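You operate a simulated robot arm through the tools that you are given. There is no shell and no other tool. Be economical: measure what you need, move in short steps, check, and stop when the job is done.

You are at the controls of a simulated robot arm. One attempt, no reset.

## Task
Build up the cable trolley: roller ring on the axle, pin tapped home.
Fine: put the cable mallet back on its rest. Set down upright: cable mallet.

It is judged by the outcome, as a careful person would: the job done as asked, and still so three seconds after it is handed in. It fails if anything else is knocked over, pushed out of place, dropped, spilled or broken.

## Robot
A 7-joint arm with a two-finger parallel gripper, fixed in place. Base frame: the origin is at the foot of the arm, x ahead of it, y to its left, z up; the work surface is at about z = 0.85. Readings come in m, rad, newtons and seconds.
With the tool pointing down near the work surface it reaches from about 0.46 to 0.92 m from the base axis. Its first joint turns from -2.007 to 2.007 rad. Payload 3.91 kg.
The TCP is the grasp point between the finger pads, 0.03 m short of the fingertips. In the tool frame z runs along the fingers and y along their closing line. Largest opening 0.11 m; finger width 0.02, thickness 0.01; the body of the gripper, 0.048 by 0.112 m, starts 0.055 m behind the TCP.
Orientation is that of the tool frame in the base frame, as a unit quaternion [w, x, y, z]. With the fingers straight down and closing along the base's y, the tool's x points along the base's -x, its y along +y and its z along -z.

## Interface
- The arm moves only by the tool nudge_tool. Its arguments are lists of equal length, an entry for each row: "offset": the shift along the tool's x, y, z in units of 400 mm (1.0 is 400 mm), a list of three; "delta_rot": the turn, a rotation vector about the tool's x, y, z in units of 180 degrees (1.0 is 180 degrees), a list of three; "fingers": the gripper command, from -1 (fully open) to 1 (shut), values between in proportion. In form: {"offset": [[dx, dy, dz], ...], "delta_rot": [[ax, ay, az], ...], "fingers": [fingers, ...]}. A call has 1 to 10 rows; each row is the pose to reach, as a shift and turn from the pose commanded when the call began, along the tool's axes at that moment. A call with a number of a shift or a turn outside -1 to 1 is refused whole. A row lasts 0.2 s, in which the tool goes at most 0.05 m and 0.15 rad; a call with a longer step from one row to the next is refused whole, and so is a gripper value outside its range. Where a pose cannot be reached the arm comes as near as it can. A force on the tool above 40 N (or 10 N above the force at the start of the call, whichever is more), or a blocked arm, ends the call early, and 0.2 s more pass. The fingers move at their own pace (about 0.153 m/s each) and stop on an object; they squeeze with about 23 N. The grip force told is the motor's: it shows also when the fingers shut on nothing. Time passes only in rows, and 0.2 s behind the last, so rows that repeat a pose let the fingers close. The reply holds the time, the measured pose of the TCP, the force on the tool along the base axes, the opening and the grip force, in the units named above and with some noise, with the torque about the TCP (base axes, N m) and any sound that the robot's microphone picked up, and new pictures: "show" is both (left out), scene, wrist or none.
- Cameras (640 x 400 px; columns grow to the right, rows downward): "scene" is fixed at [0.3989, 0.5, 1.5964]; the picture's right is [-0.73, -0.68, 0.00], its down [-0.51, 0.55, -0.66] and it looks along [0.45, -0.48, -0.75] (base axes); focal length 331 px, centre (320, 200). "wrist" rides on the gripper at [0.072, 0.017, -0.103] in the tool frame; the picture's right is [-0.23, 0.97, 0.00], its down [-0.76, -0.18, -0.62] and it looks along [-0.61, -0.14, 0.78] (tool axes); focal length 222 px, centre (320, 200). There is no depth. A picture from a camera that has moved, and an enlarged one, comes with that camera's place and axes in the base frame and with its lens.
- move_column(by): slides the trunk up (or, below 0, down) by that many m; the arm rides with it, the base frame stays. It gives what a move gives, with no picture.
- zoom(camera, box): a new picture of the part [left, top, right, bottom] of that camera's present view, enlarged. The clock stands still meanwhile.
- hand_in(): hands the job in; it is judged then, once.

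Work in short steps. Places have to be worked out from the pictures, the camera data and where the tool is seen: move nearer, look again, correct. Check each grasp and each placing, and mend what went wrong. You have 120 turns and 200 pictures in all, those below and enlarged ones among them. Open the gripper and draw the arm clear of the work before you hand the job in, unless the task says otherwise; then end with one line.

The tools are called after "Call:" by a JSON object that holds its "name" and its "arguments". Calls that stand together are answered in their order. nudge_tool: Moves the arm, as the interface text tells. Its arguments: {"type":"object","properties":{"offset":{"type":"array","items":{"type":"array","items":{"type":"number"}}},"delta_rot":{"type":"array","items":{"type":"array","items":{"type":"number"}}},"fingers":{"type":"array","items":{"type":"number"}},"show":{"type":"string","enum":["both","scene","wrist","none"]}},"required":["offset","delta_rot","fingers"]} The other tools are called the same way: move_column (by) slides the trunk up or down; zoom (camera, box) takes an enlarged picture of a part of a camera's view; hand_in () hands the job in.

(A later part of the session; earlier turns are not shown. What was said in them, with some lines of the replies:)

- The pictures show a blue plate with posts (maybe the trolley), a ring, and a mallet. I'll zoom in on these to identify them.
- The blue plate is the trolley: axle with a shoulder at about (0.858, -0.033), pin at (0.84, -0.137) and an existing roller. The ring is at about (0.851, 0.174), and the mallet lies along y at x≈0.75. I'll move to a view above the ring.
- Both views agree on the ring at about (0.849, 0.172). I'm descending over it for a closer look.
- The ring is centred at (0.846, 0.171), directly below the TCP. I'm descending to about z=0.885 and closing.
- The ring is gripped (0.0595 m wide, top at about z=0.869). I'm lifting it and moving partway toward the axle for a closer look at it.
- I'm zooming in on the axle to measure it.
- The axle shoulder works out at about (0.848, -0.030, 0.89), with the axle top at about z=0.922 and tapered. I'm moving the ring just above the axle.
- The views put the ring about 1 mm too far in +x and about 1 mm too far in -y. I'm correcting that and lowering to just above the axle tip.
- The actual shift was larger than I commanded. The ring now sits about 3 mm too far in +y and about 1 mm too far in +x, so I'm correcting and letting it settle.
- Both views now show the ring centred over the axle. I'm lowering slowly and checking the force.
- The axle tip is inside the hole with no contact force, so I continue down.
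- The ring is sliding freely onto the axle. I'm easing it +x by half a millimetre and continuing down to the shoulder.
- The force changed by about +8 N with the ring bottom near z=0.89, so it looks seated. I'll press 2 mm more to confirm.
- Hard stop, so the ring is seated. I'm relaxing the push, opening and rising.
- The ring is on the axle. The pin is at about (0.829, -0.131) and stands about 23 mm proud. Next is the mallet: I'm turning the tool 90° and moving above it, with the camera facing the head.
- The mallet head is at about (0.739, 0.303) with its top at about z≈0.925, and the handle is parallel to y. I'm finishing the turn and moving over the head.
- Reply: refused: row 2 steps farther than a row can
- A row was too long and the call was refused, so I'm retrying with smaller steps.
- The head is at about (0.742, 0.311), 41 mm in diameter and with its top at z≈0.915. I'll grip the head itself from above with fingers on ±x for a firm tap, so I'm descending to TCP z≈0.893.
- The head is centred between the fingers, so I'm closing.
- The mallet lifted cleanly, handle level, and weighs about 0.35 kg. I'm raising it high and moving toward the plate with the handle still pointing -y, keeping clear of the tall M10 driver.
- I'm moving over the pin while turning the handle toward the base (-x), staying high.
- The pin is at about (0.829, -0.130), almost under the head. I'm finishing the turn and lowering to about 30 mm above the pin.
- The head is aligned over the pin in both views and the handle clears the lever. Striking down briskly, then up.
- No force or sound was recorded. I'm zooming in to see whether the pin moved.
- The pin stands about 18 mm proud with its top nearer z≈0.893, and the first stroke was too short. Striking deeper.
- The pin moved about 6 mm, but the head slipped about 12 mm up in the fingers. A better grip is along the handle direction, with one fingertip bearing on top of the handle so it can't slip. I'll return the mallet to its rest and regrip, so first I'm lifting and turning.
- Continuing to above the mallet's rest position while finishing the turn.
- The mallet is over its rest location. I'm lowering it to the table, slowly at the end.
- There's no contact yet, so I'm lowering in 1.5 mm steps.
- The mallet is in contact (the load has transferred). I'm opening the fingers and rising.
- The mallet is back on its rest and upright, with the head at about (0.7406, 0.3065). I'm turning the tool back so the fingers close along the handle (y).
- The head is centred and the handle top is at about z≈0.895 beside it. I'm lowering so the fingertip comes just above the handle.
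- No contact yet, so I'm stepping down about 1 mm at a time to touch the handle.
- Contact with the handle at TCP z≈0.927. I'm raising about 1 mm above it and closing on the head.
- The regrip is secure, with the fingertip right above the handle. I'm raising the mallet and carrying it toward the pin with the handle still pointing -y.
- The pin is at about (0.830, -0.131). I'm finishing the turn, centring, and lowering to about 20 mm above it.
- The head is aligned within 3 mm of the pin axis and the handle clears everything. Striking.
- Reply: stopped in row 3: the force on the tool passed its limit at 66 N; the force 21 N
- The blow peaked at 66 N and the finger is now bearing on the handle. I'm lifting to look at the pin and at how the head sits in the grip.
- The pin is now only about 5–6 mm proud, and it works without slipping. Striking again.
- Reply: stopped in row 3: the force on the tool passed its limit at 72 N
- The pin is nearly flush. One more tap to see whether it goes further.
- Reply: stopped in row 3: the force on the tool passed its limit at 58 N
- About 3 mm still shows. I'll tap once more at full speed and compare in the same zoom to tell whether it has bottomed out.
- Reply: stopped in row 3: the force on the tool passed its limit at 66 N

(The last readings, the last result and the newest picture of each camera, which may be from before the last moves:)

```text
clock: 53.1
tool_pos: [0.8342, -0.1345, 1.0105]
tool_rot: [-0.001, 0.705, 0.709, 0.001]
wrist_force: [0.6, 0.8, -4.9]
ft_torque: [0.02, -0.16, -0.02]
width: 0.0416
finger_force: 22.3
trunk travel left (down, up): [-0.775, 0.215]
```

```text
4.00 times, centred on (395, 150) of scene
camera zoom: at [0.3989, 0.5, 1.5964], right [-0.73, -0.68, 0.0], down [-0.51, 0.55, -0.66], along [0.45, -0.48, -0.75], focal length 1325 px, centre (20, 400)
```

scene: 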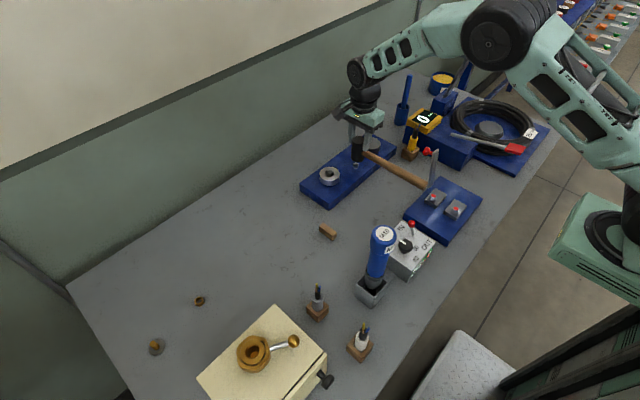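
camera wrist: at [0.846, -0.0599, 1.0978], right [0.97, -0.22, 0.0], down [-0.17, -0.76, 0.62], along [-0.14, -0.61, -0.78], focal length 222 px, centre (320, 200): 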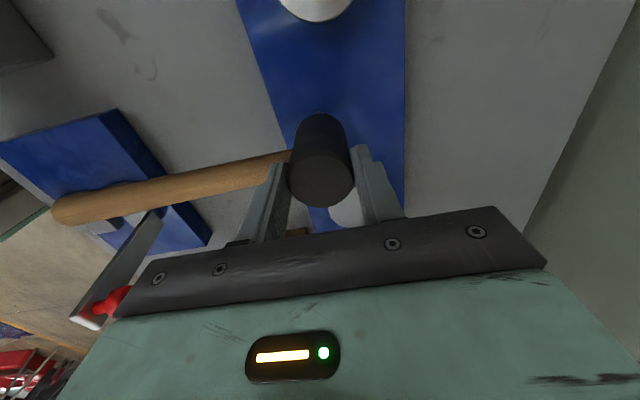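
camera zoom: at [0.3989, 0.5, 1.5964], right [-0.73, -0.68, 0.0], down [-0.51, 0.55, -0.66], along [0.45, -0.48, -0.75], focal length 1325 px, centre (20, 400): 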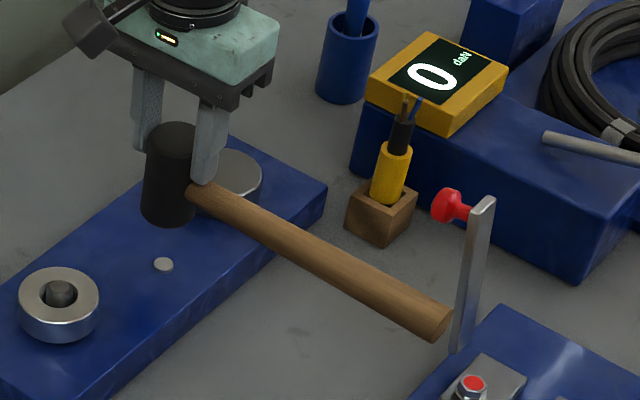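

The pin is unchanged after two blows and shows about 4 mm. To rule out a tilted head touching the plate, I'll move the head +8 mm in x, so the pin sits under the handle side near the bearing finger. Then I'll strike again and look while pressed.

Call:
{"name": "nudge_tool", "arguments": {"offset": [[0, 0.018, 0.03], [0, 0.018, 0.03], [0, 0.018, 0.14], [0, 0.018, 0.17]], "delta_rot": [[0, 0, 0], [0, 0, 0], [0, 0, 0], [0, 0, 0]], "fingers": [1, 1, 1, 1], "show": "none"}}

Call:
{"name": "zoom", "arguments": {"camera": "scene", "box": [345, 135, 385, 175]}}

Call:
{"name": "zoom", "arguments": {"camera": "wrist", "box": [240, 60, 400, 220]}}

```text
clock: 53.9
tool_pos: [0.841, -0.1317, 0.9656]
tool_rot: [-0.002, 0.705, 0.709, 0.002]
wrist_force: [-9.9, 0.5, 10.4]
ft_torque: [0.09, 0.69, 0.03]
width: 0.0416
finger_force: 23.5
trunk travel left (down, up): [-0.775, 0.215]
stopped in row 4: the force on the tool passed its limit at 48 N (the readings are from after the stop); the commanded pose is now the measured one
```

```text
10.00 times, centred on (365, 155) of scene
camera zoom: at [0.3989, 0.5, 1.5964], right [-0.73, -0.68, 0.0], down [-0.51, 0.55, -0.66], along [0.45, -0.48, -0.75], focal length 3312 px, centre (-130, 650)
```

zoom: 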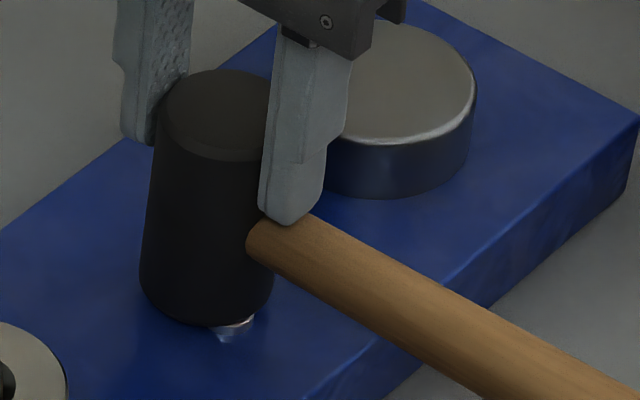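

```text
2.50 times, centred on (320, 140) of wrist
camera zoom: at [0.8572, -0.0612, 1.0684], right [0.98, -0.22, 0.0], down [-0.17, -0.77, 0.62], along [-0.14, -0.6, -0.79], focal length 555 px, centre (320, 350)
```

zoom: 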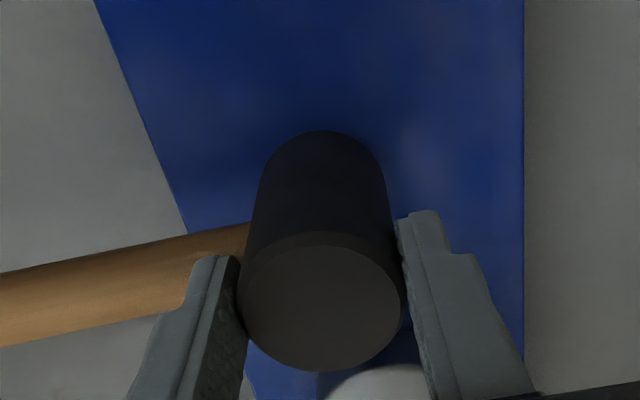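

The head is bearing on the pin near its handle side. I'm lifting to compare the pin.

Call:
{"name": "nudge_tool", "arguments": {"offset": [[0, 0, -0.04], [0, 0, -0.12]], "delta_rot": [[0, 0, 0], [0, 0, 0]], "fingers": [1, 1], "show": "none"}}

Call:
{"name": "zoom", "arguments": {"camera": "scene", "box": [350, 145, 380, 175]}}

```text
clock: 54.5
tool_pos: [0.8431, -0.1342, 1.0129]
tool_rot: [-0.001, 0.705, 0.709, 0.001]
wrist_force: [1.0, 0.5, -3.9]
ft_torque: [0.02, -0.12, -0.01]
width: 0.0413
finger_force: 22.4
trunk travel left (down, up): [-0.775, 0.215]
```

```text
13.33 times, centred on (365, 160) of scene
camera zoom: at [0.3989, 0.5, 1.5964], right [-0.73, -0.68, 0.0], down [-0.51, 0.55, -0.66], along [0.45, -0.48, -0.75], focal length 4416 px, centre (-280, 733)
```

zoom: 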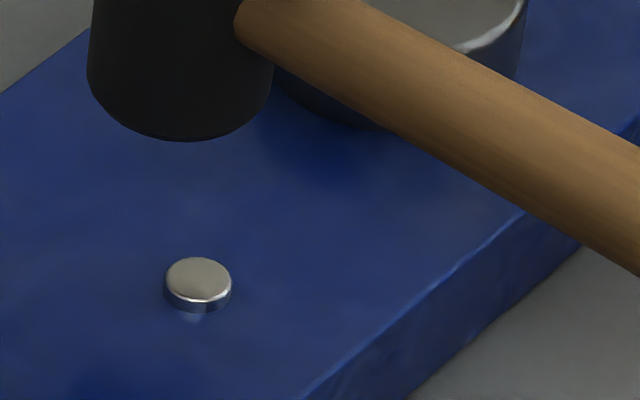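

The pin hasn't moved over three more blows from different spots, so it has bottomed out and is home. Now I return the mallet: lifting and turning its handle back to -y.

Call:
{"name": "nudge_tool", "arguments": {"offset": [[0, 0, -0.12], [0, 0, -0.24], [0, 0, -0.31], [0, 0, -0.31], [0, 0, -0.31], [0, 0, -0.31], [0.05, 0, -0.31], [0.15, 0, -0.31], [0.25, 0, -0.31], [0.35, 0, -0.31]], "delta_rot": [[0, 0, 0], [0, 0, -0.03], [0, 0, -0.077], [0, 0, -0.124], [0, 0, -0.171], [0, 0, -0.218], [0, 0, -0.265], [0, 0, -0.312], [0, 0, -0.359], [0, 0, -0.406]], "fingers": [1, 1, 1, 1, 1, 1, 1, 1, 1, 1], "show": "none"}}

```text
clock: 56.7
tool_pos: [0.8409, 0.0052, 1.1371]
tool_rot: [-0.001, 0.143, 0.99, 0.003]
wrist_force: [-0.5, -0.9, -3.6]
ft_torque: [0.21, -0.01, 0.0]
width: 0.0413
finger_force: 23.2
trunk travel left (down, up): [-0.775, 0.215]
```

Finishing the turn and moving over the rest.

Call:
{"name": "nudge_tool", "arguments": {"offset": [[0.065, 0.093, 0], [0.13, 0.186, 0], [0.195, 0.279, 0], [0.26, 0.372, 0], [0.325, 0.465, 0], [0.39, 0.558, 0], [0.455, 0.651, 0], [0.455, 0.651, 0.1], [0.455, 0.651, 0.2], [0.455, 0.651, 0.28]], "delta_rot": [[0, 0, -0.03], [0, 0, -0.06], [0, 0, -0.0925], [0, 0, -0.0925], [0, 0, -0.0925], [0, 0, -0.0925], [0, 0, -0.0925], [0, 0, -0.0925], [0, 0, -0.0925], [0, 0, -0.0925]], "fingers": [1, 1, 1, 1, 1, 1, 1, 1, 1, 1]}}

Call:
{"name": "zoom", "arguments": {"camera": "scene", "box": [220, 170, 360, 290]}}

Call:
{"name": "zoom", "arguments": {"camera": "wrist", "box": [40, 40, 400, 260]}}

```text
clock: 58.9
tool_pos: [0.7419, 0.3097, 1.0261]
tool_rot: [0.001, 0.0, 1.0, 0.003]
wrist_force: [-0.6, -0.9, -4.2]
ft_torque: [0.16, 0.0, -0.01]
width: 0.0413
finger_force: 22.4
trunk travel left (down, up): [-0.775, 0.215]
camera wrist: at [0.6682, 0.3252, 1.1283], right [0.23, 0.97, 0.0], down [0.76, -0.18, 0.62], along [0.61, -0.14, -0.78], focal length 222 px, centre (320, 200)
```

scene: 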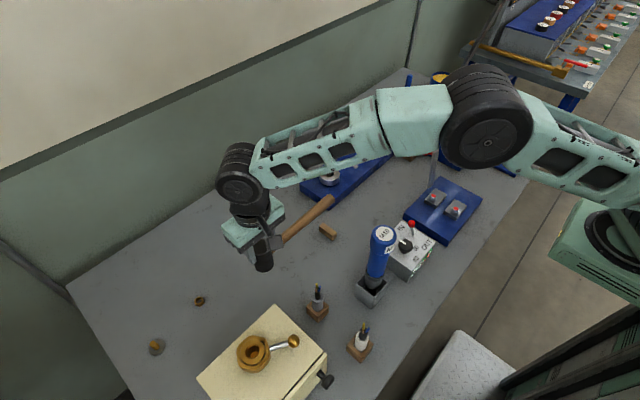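
wrist: 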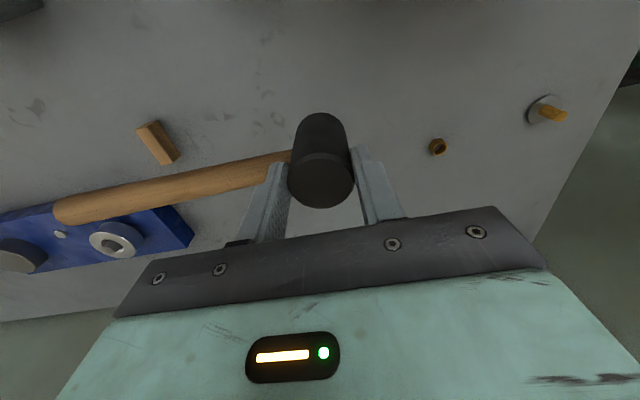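

```text
3.33 times, centred on (290, 230) of scene
camera zoom: at [0.3989, 0.5, 1.5964], right [-0.73, -0.68, 0.0], down [-0.51, 0.55, -0.66], along [0.45, -0.48, -0.75], focal length 1104 px, centre (420, 100)
```

zoom: 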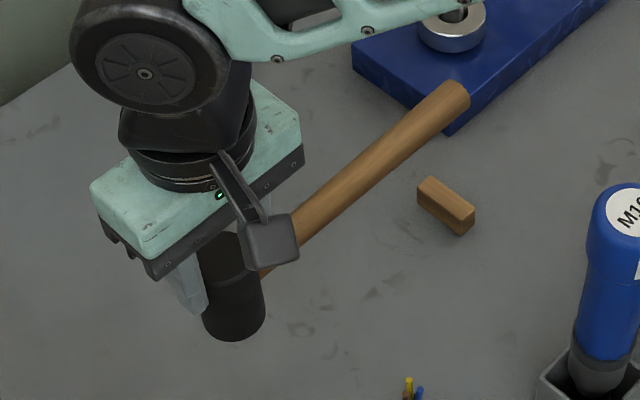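

```text
1.78 times, centred on (220, 150) of wrist
camera zoom: at [0.6682, 0.3252, 1.1283], right [0.23, 0.97, 0.0], down [0.76, -0.18, 0.62], along [0.61, -0.14, -0.78], focal length 395 px, centre (498, 289)
```

zoom: 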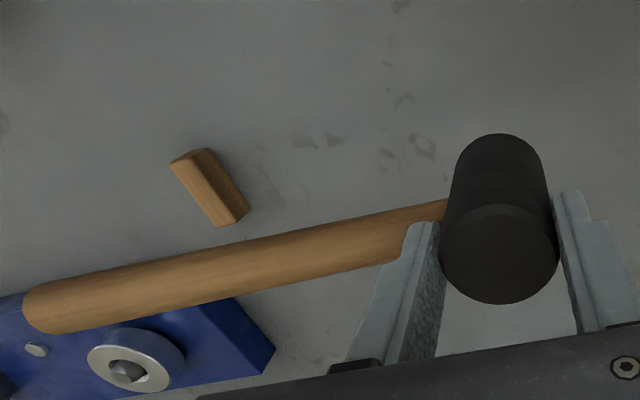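

The rest block is at (0.738, 0.104), right below the handle line. I'm lowering slowly to the table.

Call:
{"name": "nudge_tool", "arguments": {"offset": [[0.003, -0.008, 0.1], [0.003, -0.008, 0.18], [0.003, -0.008, 0.215], [0.003, -0.008, 0.225], [0.003, -0.008, 0.232]], "delta_rot": [[0, 0, 0], [0, 0, 0], [0, 0, 0], [0, 0, 0], [0, 0, 0]], "fingers": [1, 1, 1, 1, 1], "show": "none"}}

Call:
{"name": "zoom", "arguments": {"camera": "scene", "box": [220, 190, 360, 310]}}

```text
clock: 60.1
tool_pos: [0.74, 0.3059, 0.9326]
tool_rot: [0.001, -0.001, 1.0, 0.003]
wrist_force: [-0.1, 0.3, -4.0]
ft_torque: [0.14, -0.02, 0.02]
width: 0.0412
finger_force: 23.1
trunk travel left (down, up): [-0.775, 0.215]
```

```text
3.33 times, centred on (290, 250) of scene
camera zoom: at [0.3989, 0.5, 1.5964], right [-0.73, -0.68, 0.0], down [-0.51, 0.55, -0.66], along [0.45, -0.48, -0.75], focal length 1104 px, centre (420, 33)
```

zoom: 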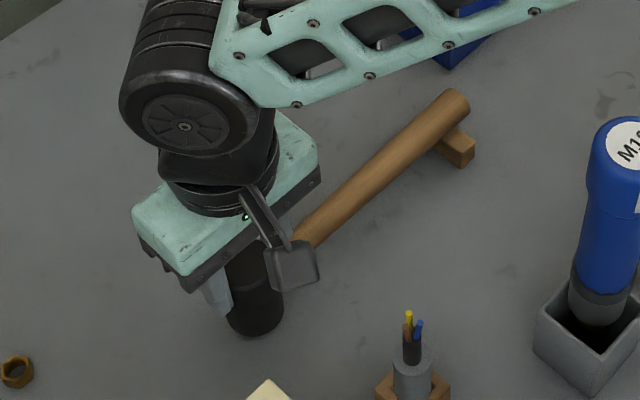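

Not touching yet, so I continue in small steps.

Call:
{"name": "nudge_tool", "arguments": {"offset": [[0, 0, 0.004], [0, 0, 0.008], [0, 0, 0.011], [0, 0, 0.014]], "delta_rot": [[0, 0, 0], [0, 0, 0], [0, 0, 0], [0, 0, 0]], "fingers": [1, 1, 1, 1], "show": "none"}}

```text
clock: 61.1
tool_pos: [0.7394, 0.3066, 0.9279]
tool_rot: [0.001, -0.001, 1.0, 0.002]
wrist_force: [1.3, 2.0, 3.8]
ft_torque: [-1.09, -0.02, 0.06]
width: 0.0416
finger_force: 22.7
trunk travel left (down, up): [-0.775, 0.215]
```

The handle is on the rest and the load has transferred. I'm opening and rising.

Call:
{"name": "nudge_tool", "arguments": {"offset": [[0, 0, -0.005], [0, 0, -0.005], [0, 0, -0.005], [0, 0, -0.08], [0, 0, -0.18], [0, 0, -0.28]], "delta_rot": [[0, 0, 0], [0, 0, 0], [0, 0, 0], [0, 0, 0], [0, 0, 0], [0, 0, 0]], "fingers": [0.2, -0.3, -0.5, -0.5, -0.5, -0.5]}}

Call:
{"name": "zoom", "arguments": {"camera": "scene", "box": [220, 190, 360, 310]}}

Call:
{"name": "zoom", "arguments": {"camera": "wrist", "box": [40, 40, 400, 260]}}

```text
clock: 62.5
tool_pos: [0.7414, 0.3052, 1.0404]
tool_rot: [0.001, -0.001, 1.0, 0.001]
wrist_force: [-0.5, -0.4, 0.1]
ft_torque: [-0.03, -0.03, -0.02]
width: 0.0825
finger_force: 0.2
trunk travel left (down, up): [-0.775, 0.215]
camera wrist: at [0.6681, 0.3207, 1.1426], right [0.23, 0.97, 0.0], down [0.76, -0.18, 0.62], along [0.61, -0.14, -0.78], focal length 222 px, centre (320, 200)
```

scene: 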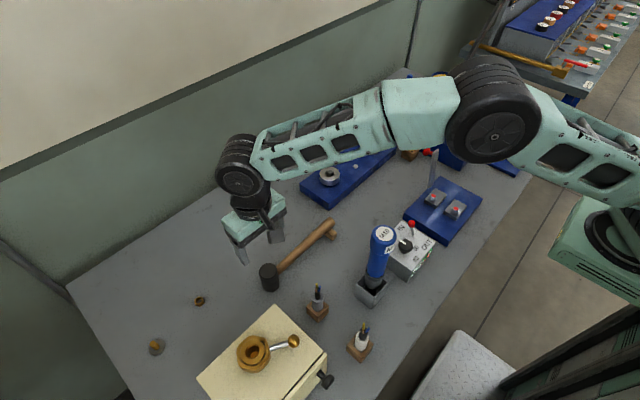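
wrist: 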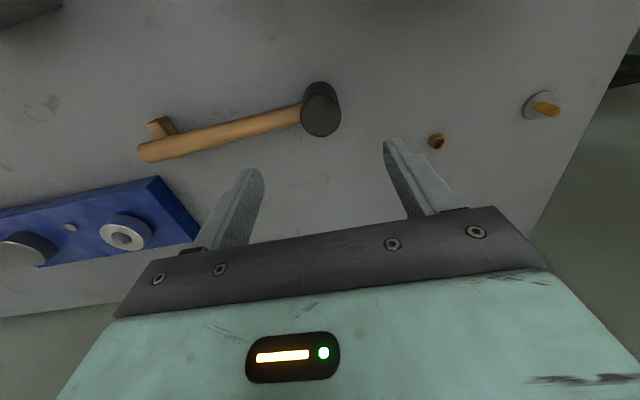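

```text
3.33 times, centred on (290, 250) of scene
camera zoom: at [0.3989, 0.5, 1.5964], right [-0.73, -0.68, 0.0], down [-0.51, 0.55, -0.66], along [0.45, -0.48, -0.75], focal length 1104 px, centre (420, 33)
```

zoom: 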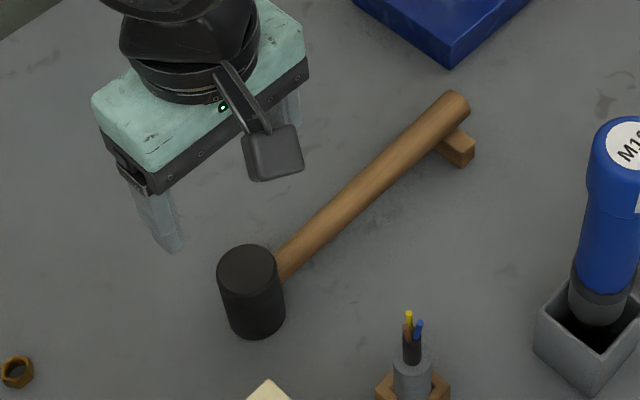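

```text
1.78 times, centred on (220, 150) of wrist
camera zoom: at [0.6681, 0.3207, 1.1426], right [0.23, 0.97, 0.0], down [0.76, -0.18, 0.62], along [0.61, -0.14, -0.78], focal length 395 px, centre (498, 289)
```

zoom: 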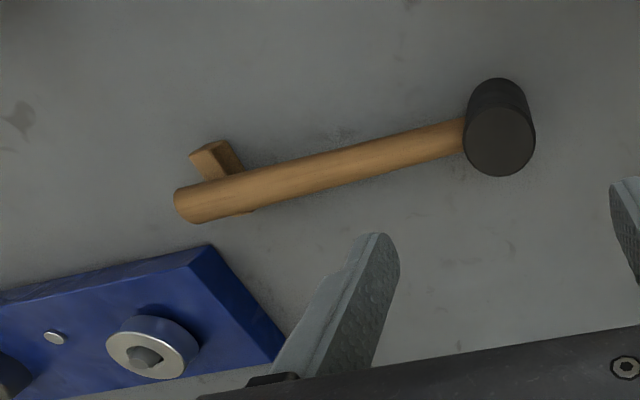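

The mallet is on its rest and upright. I'm withdrawing the arm up and away, then checking the trolley.

Call:
{"name": "nudge_tool", "arguments": {"offset": [[0, 0, -0.12], [0, 0, -0.24], [0, 0, -0.36], [0.1, 0, -0.36], [0.2, 0.03, -0.36], [0.3, 0.06, -0.36], [0.4, 0.09, -0.36]], "delta_rot": [[0, 0, 0], [0, 0, 0], [0, 0, 0], [0, 0, 0], [0, 0, 0], [0, 0, 0], [0, 0, 0]], "fingers": [-1, -1, -1, -1, -1, -1, -1], "show": "scene"}}

Call:
{"name": "zoom", "arguments": {"camera": "scene", "box": [290, 125, 410, 215]}}

Call:
{"name": "zoom", "arguments": {"camera": "scene", "box": [240, 210, 360, 300]}}

```text
clock: 64.1
tool_pos: [0.5802, 0.3396, 1.1841]
tool_rot: [0.0, 0.0, 1.0, 0.002]
wrist_force: [0.6, 0.1, -0.4]
ft_torque: [-0.03, 0.05, 0.04]
width: 0.1101
finger_force: 0.2
trunk travel left (down, up): [-0.775, 0.215]
```

scene: 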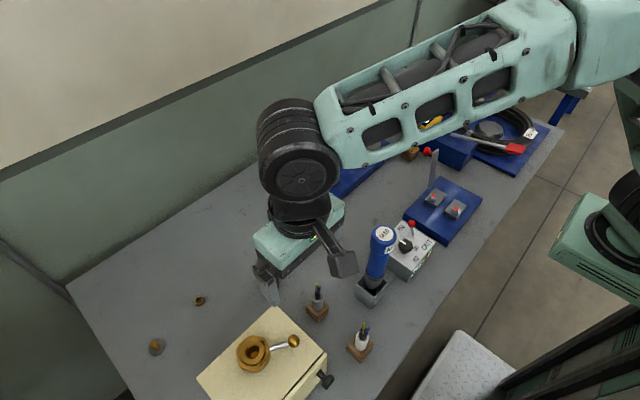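

```text
4.44 times, centred on (350, 170) of scene
camera zoom: at [0.3989, 0.5, 1.5964], right [-0.73, -0.68, 0.0], down [-0.51, 0.55, -0.66], along [0.45, -0.48, -0.75], focal length 1472 px, centre (187, 333)
```

zoom: 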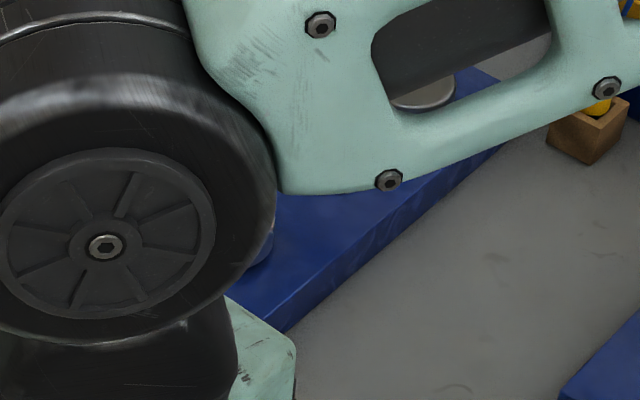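

```text
4.44 times, centred on (300, 255) of scene
camera zoom: at [0.3989, 0.5, 1.5964], right [-0.73, -0.68, 0.0], down [-0.51, 0.55, -0.66], along [0.45, -0.48, -0.75], focal length 1472 px, centre (409, -44)
```

zoom: 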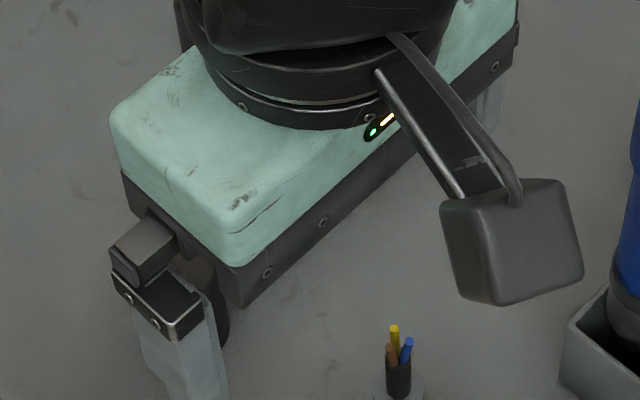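

The arm blocks the view, so I'm raising it further and returning near the start pose to check everything.

Call:
{"name": "nudge_tool", "arguments": {"offset": [[0, 0, -0.12], [0, 0, -0.22], [0.1, -0.05, -0.22], [0.2, -0.1, -0.22], [0.25, -0.2, -0.22], [0.25, -0.3, -0.22], [0.25, -0.4, -0.22]], "delta_rot": [[0, 0, 0], [0, 0, 0], [0, 0, 0], [0, 0, 0], [0, 0, 0], [0, 0, 0], [0, 0, 0]], "fingers": [-1, -1, -1, -1, -1, -1, -1], "show": "scene"}}

Call:
{"name": "zoom", "arguments": {"camera": "scene", "box": [290, 125, 410, 215]}}

Call:
{"name": "zoom", "arguments": {"camera": "scene", "box": [240, 210, 360, 300]}}

```text
clock: 65.7
tool_pos: [0.4818, 0.179, 1.2699]
tool_rot: [0.001, -0.002, 1.0, 0.002]
wrist_force: [0.5, 0.0, -0.3]
ft_torque: [-0.03, -0.01, -0.01]
width: 0.1098
finger_force: 0.0
trunk travel left (down, up): [-0.775, 0.215]
```

scene: 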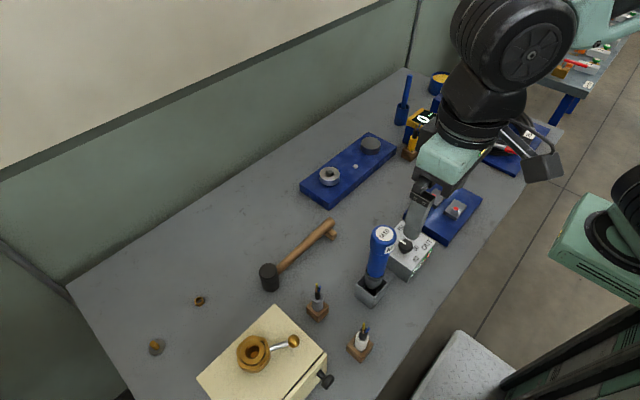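

```text
4.44 times, centred on (350, 170) of scene
camera zoom: at [0.3989, 0.5, 1.5964], right [-0.73, -0.68, 0.0], down [-0.51, 0.55, -0.66], along [0.45, -0.48, -0.75], focal length 1472 px, centre (187, 333)
```

zoom: 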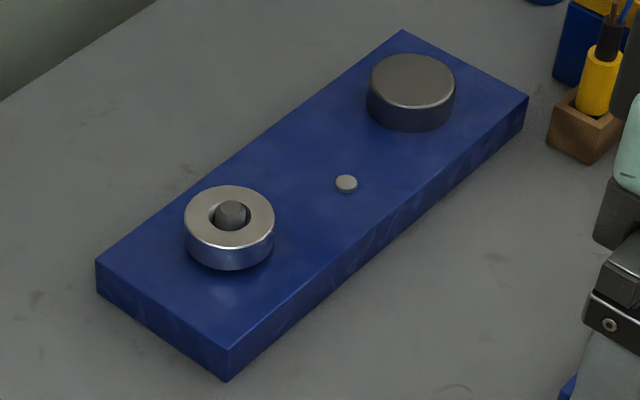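

```text
4.44 times, centred on (300, 255) of scene
camera zoom: at [0.3989, 0.5, 1.5964], right [-0.73, -0.68, 0.0], down [-0.51, 0.55, -0.66], along [0.45, -0.48, -0.75], focal length 1472 px, centre (409, -44)
```

zoom: 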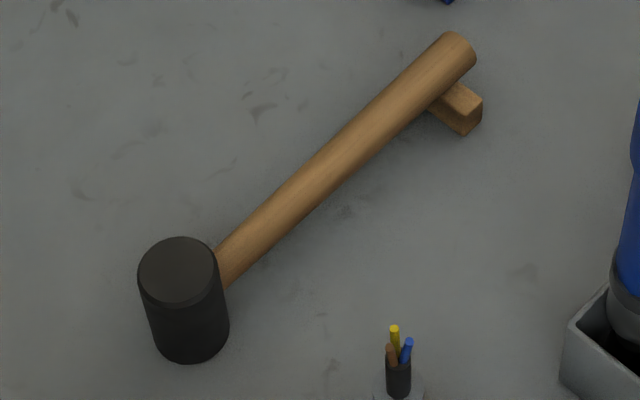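

The ring is seated on the axle, the pin is driven to its stop, the mallet is upright on its rest, and nothing else has moved. Handing in.

Call:
{"name": "hand_in", "arguments": {}}

```text
The job is handed in.
```

The roller ring is on the axle against its shoulder. The pin is tapped down to what looks like its stop: about 4 mm still shows, and the last three blows did not move it. The mallet is upright on its rest, about 5 mm from where it started. The job is handed in.
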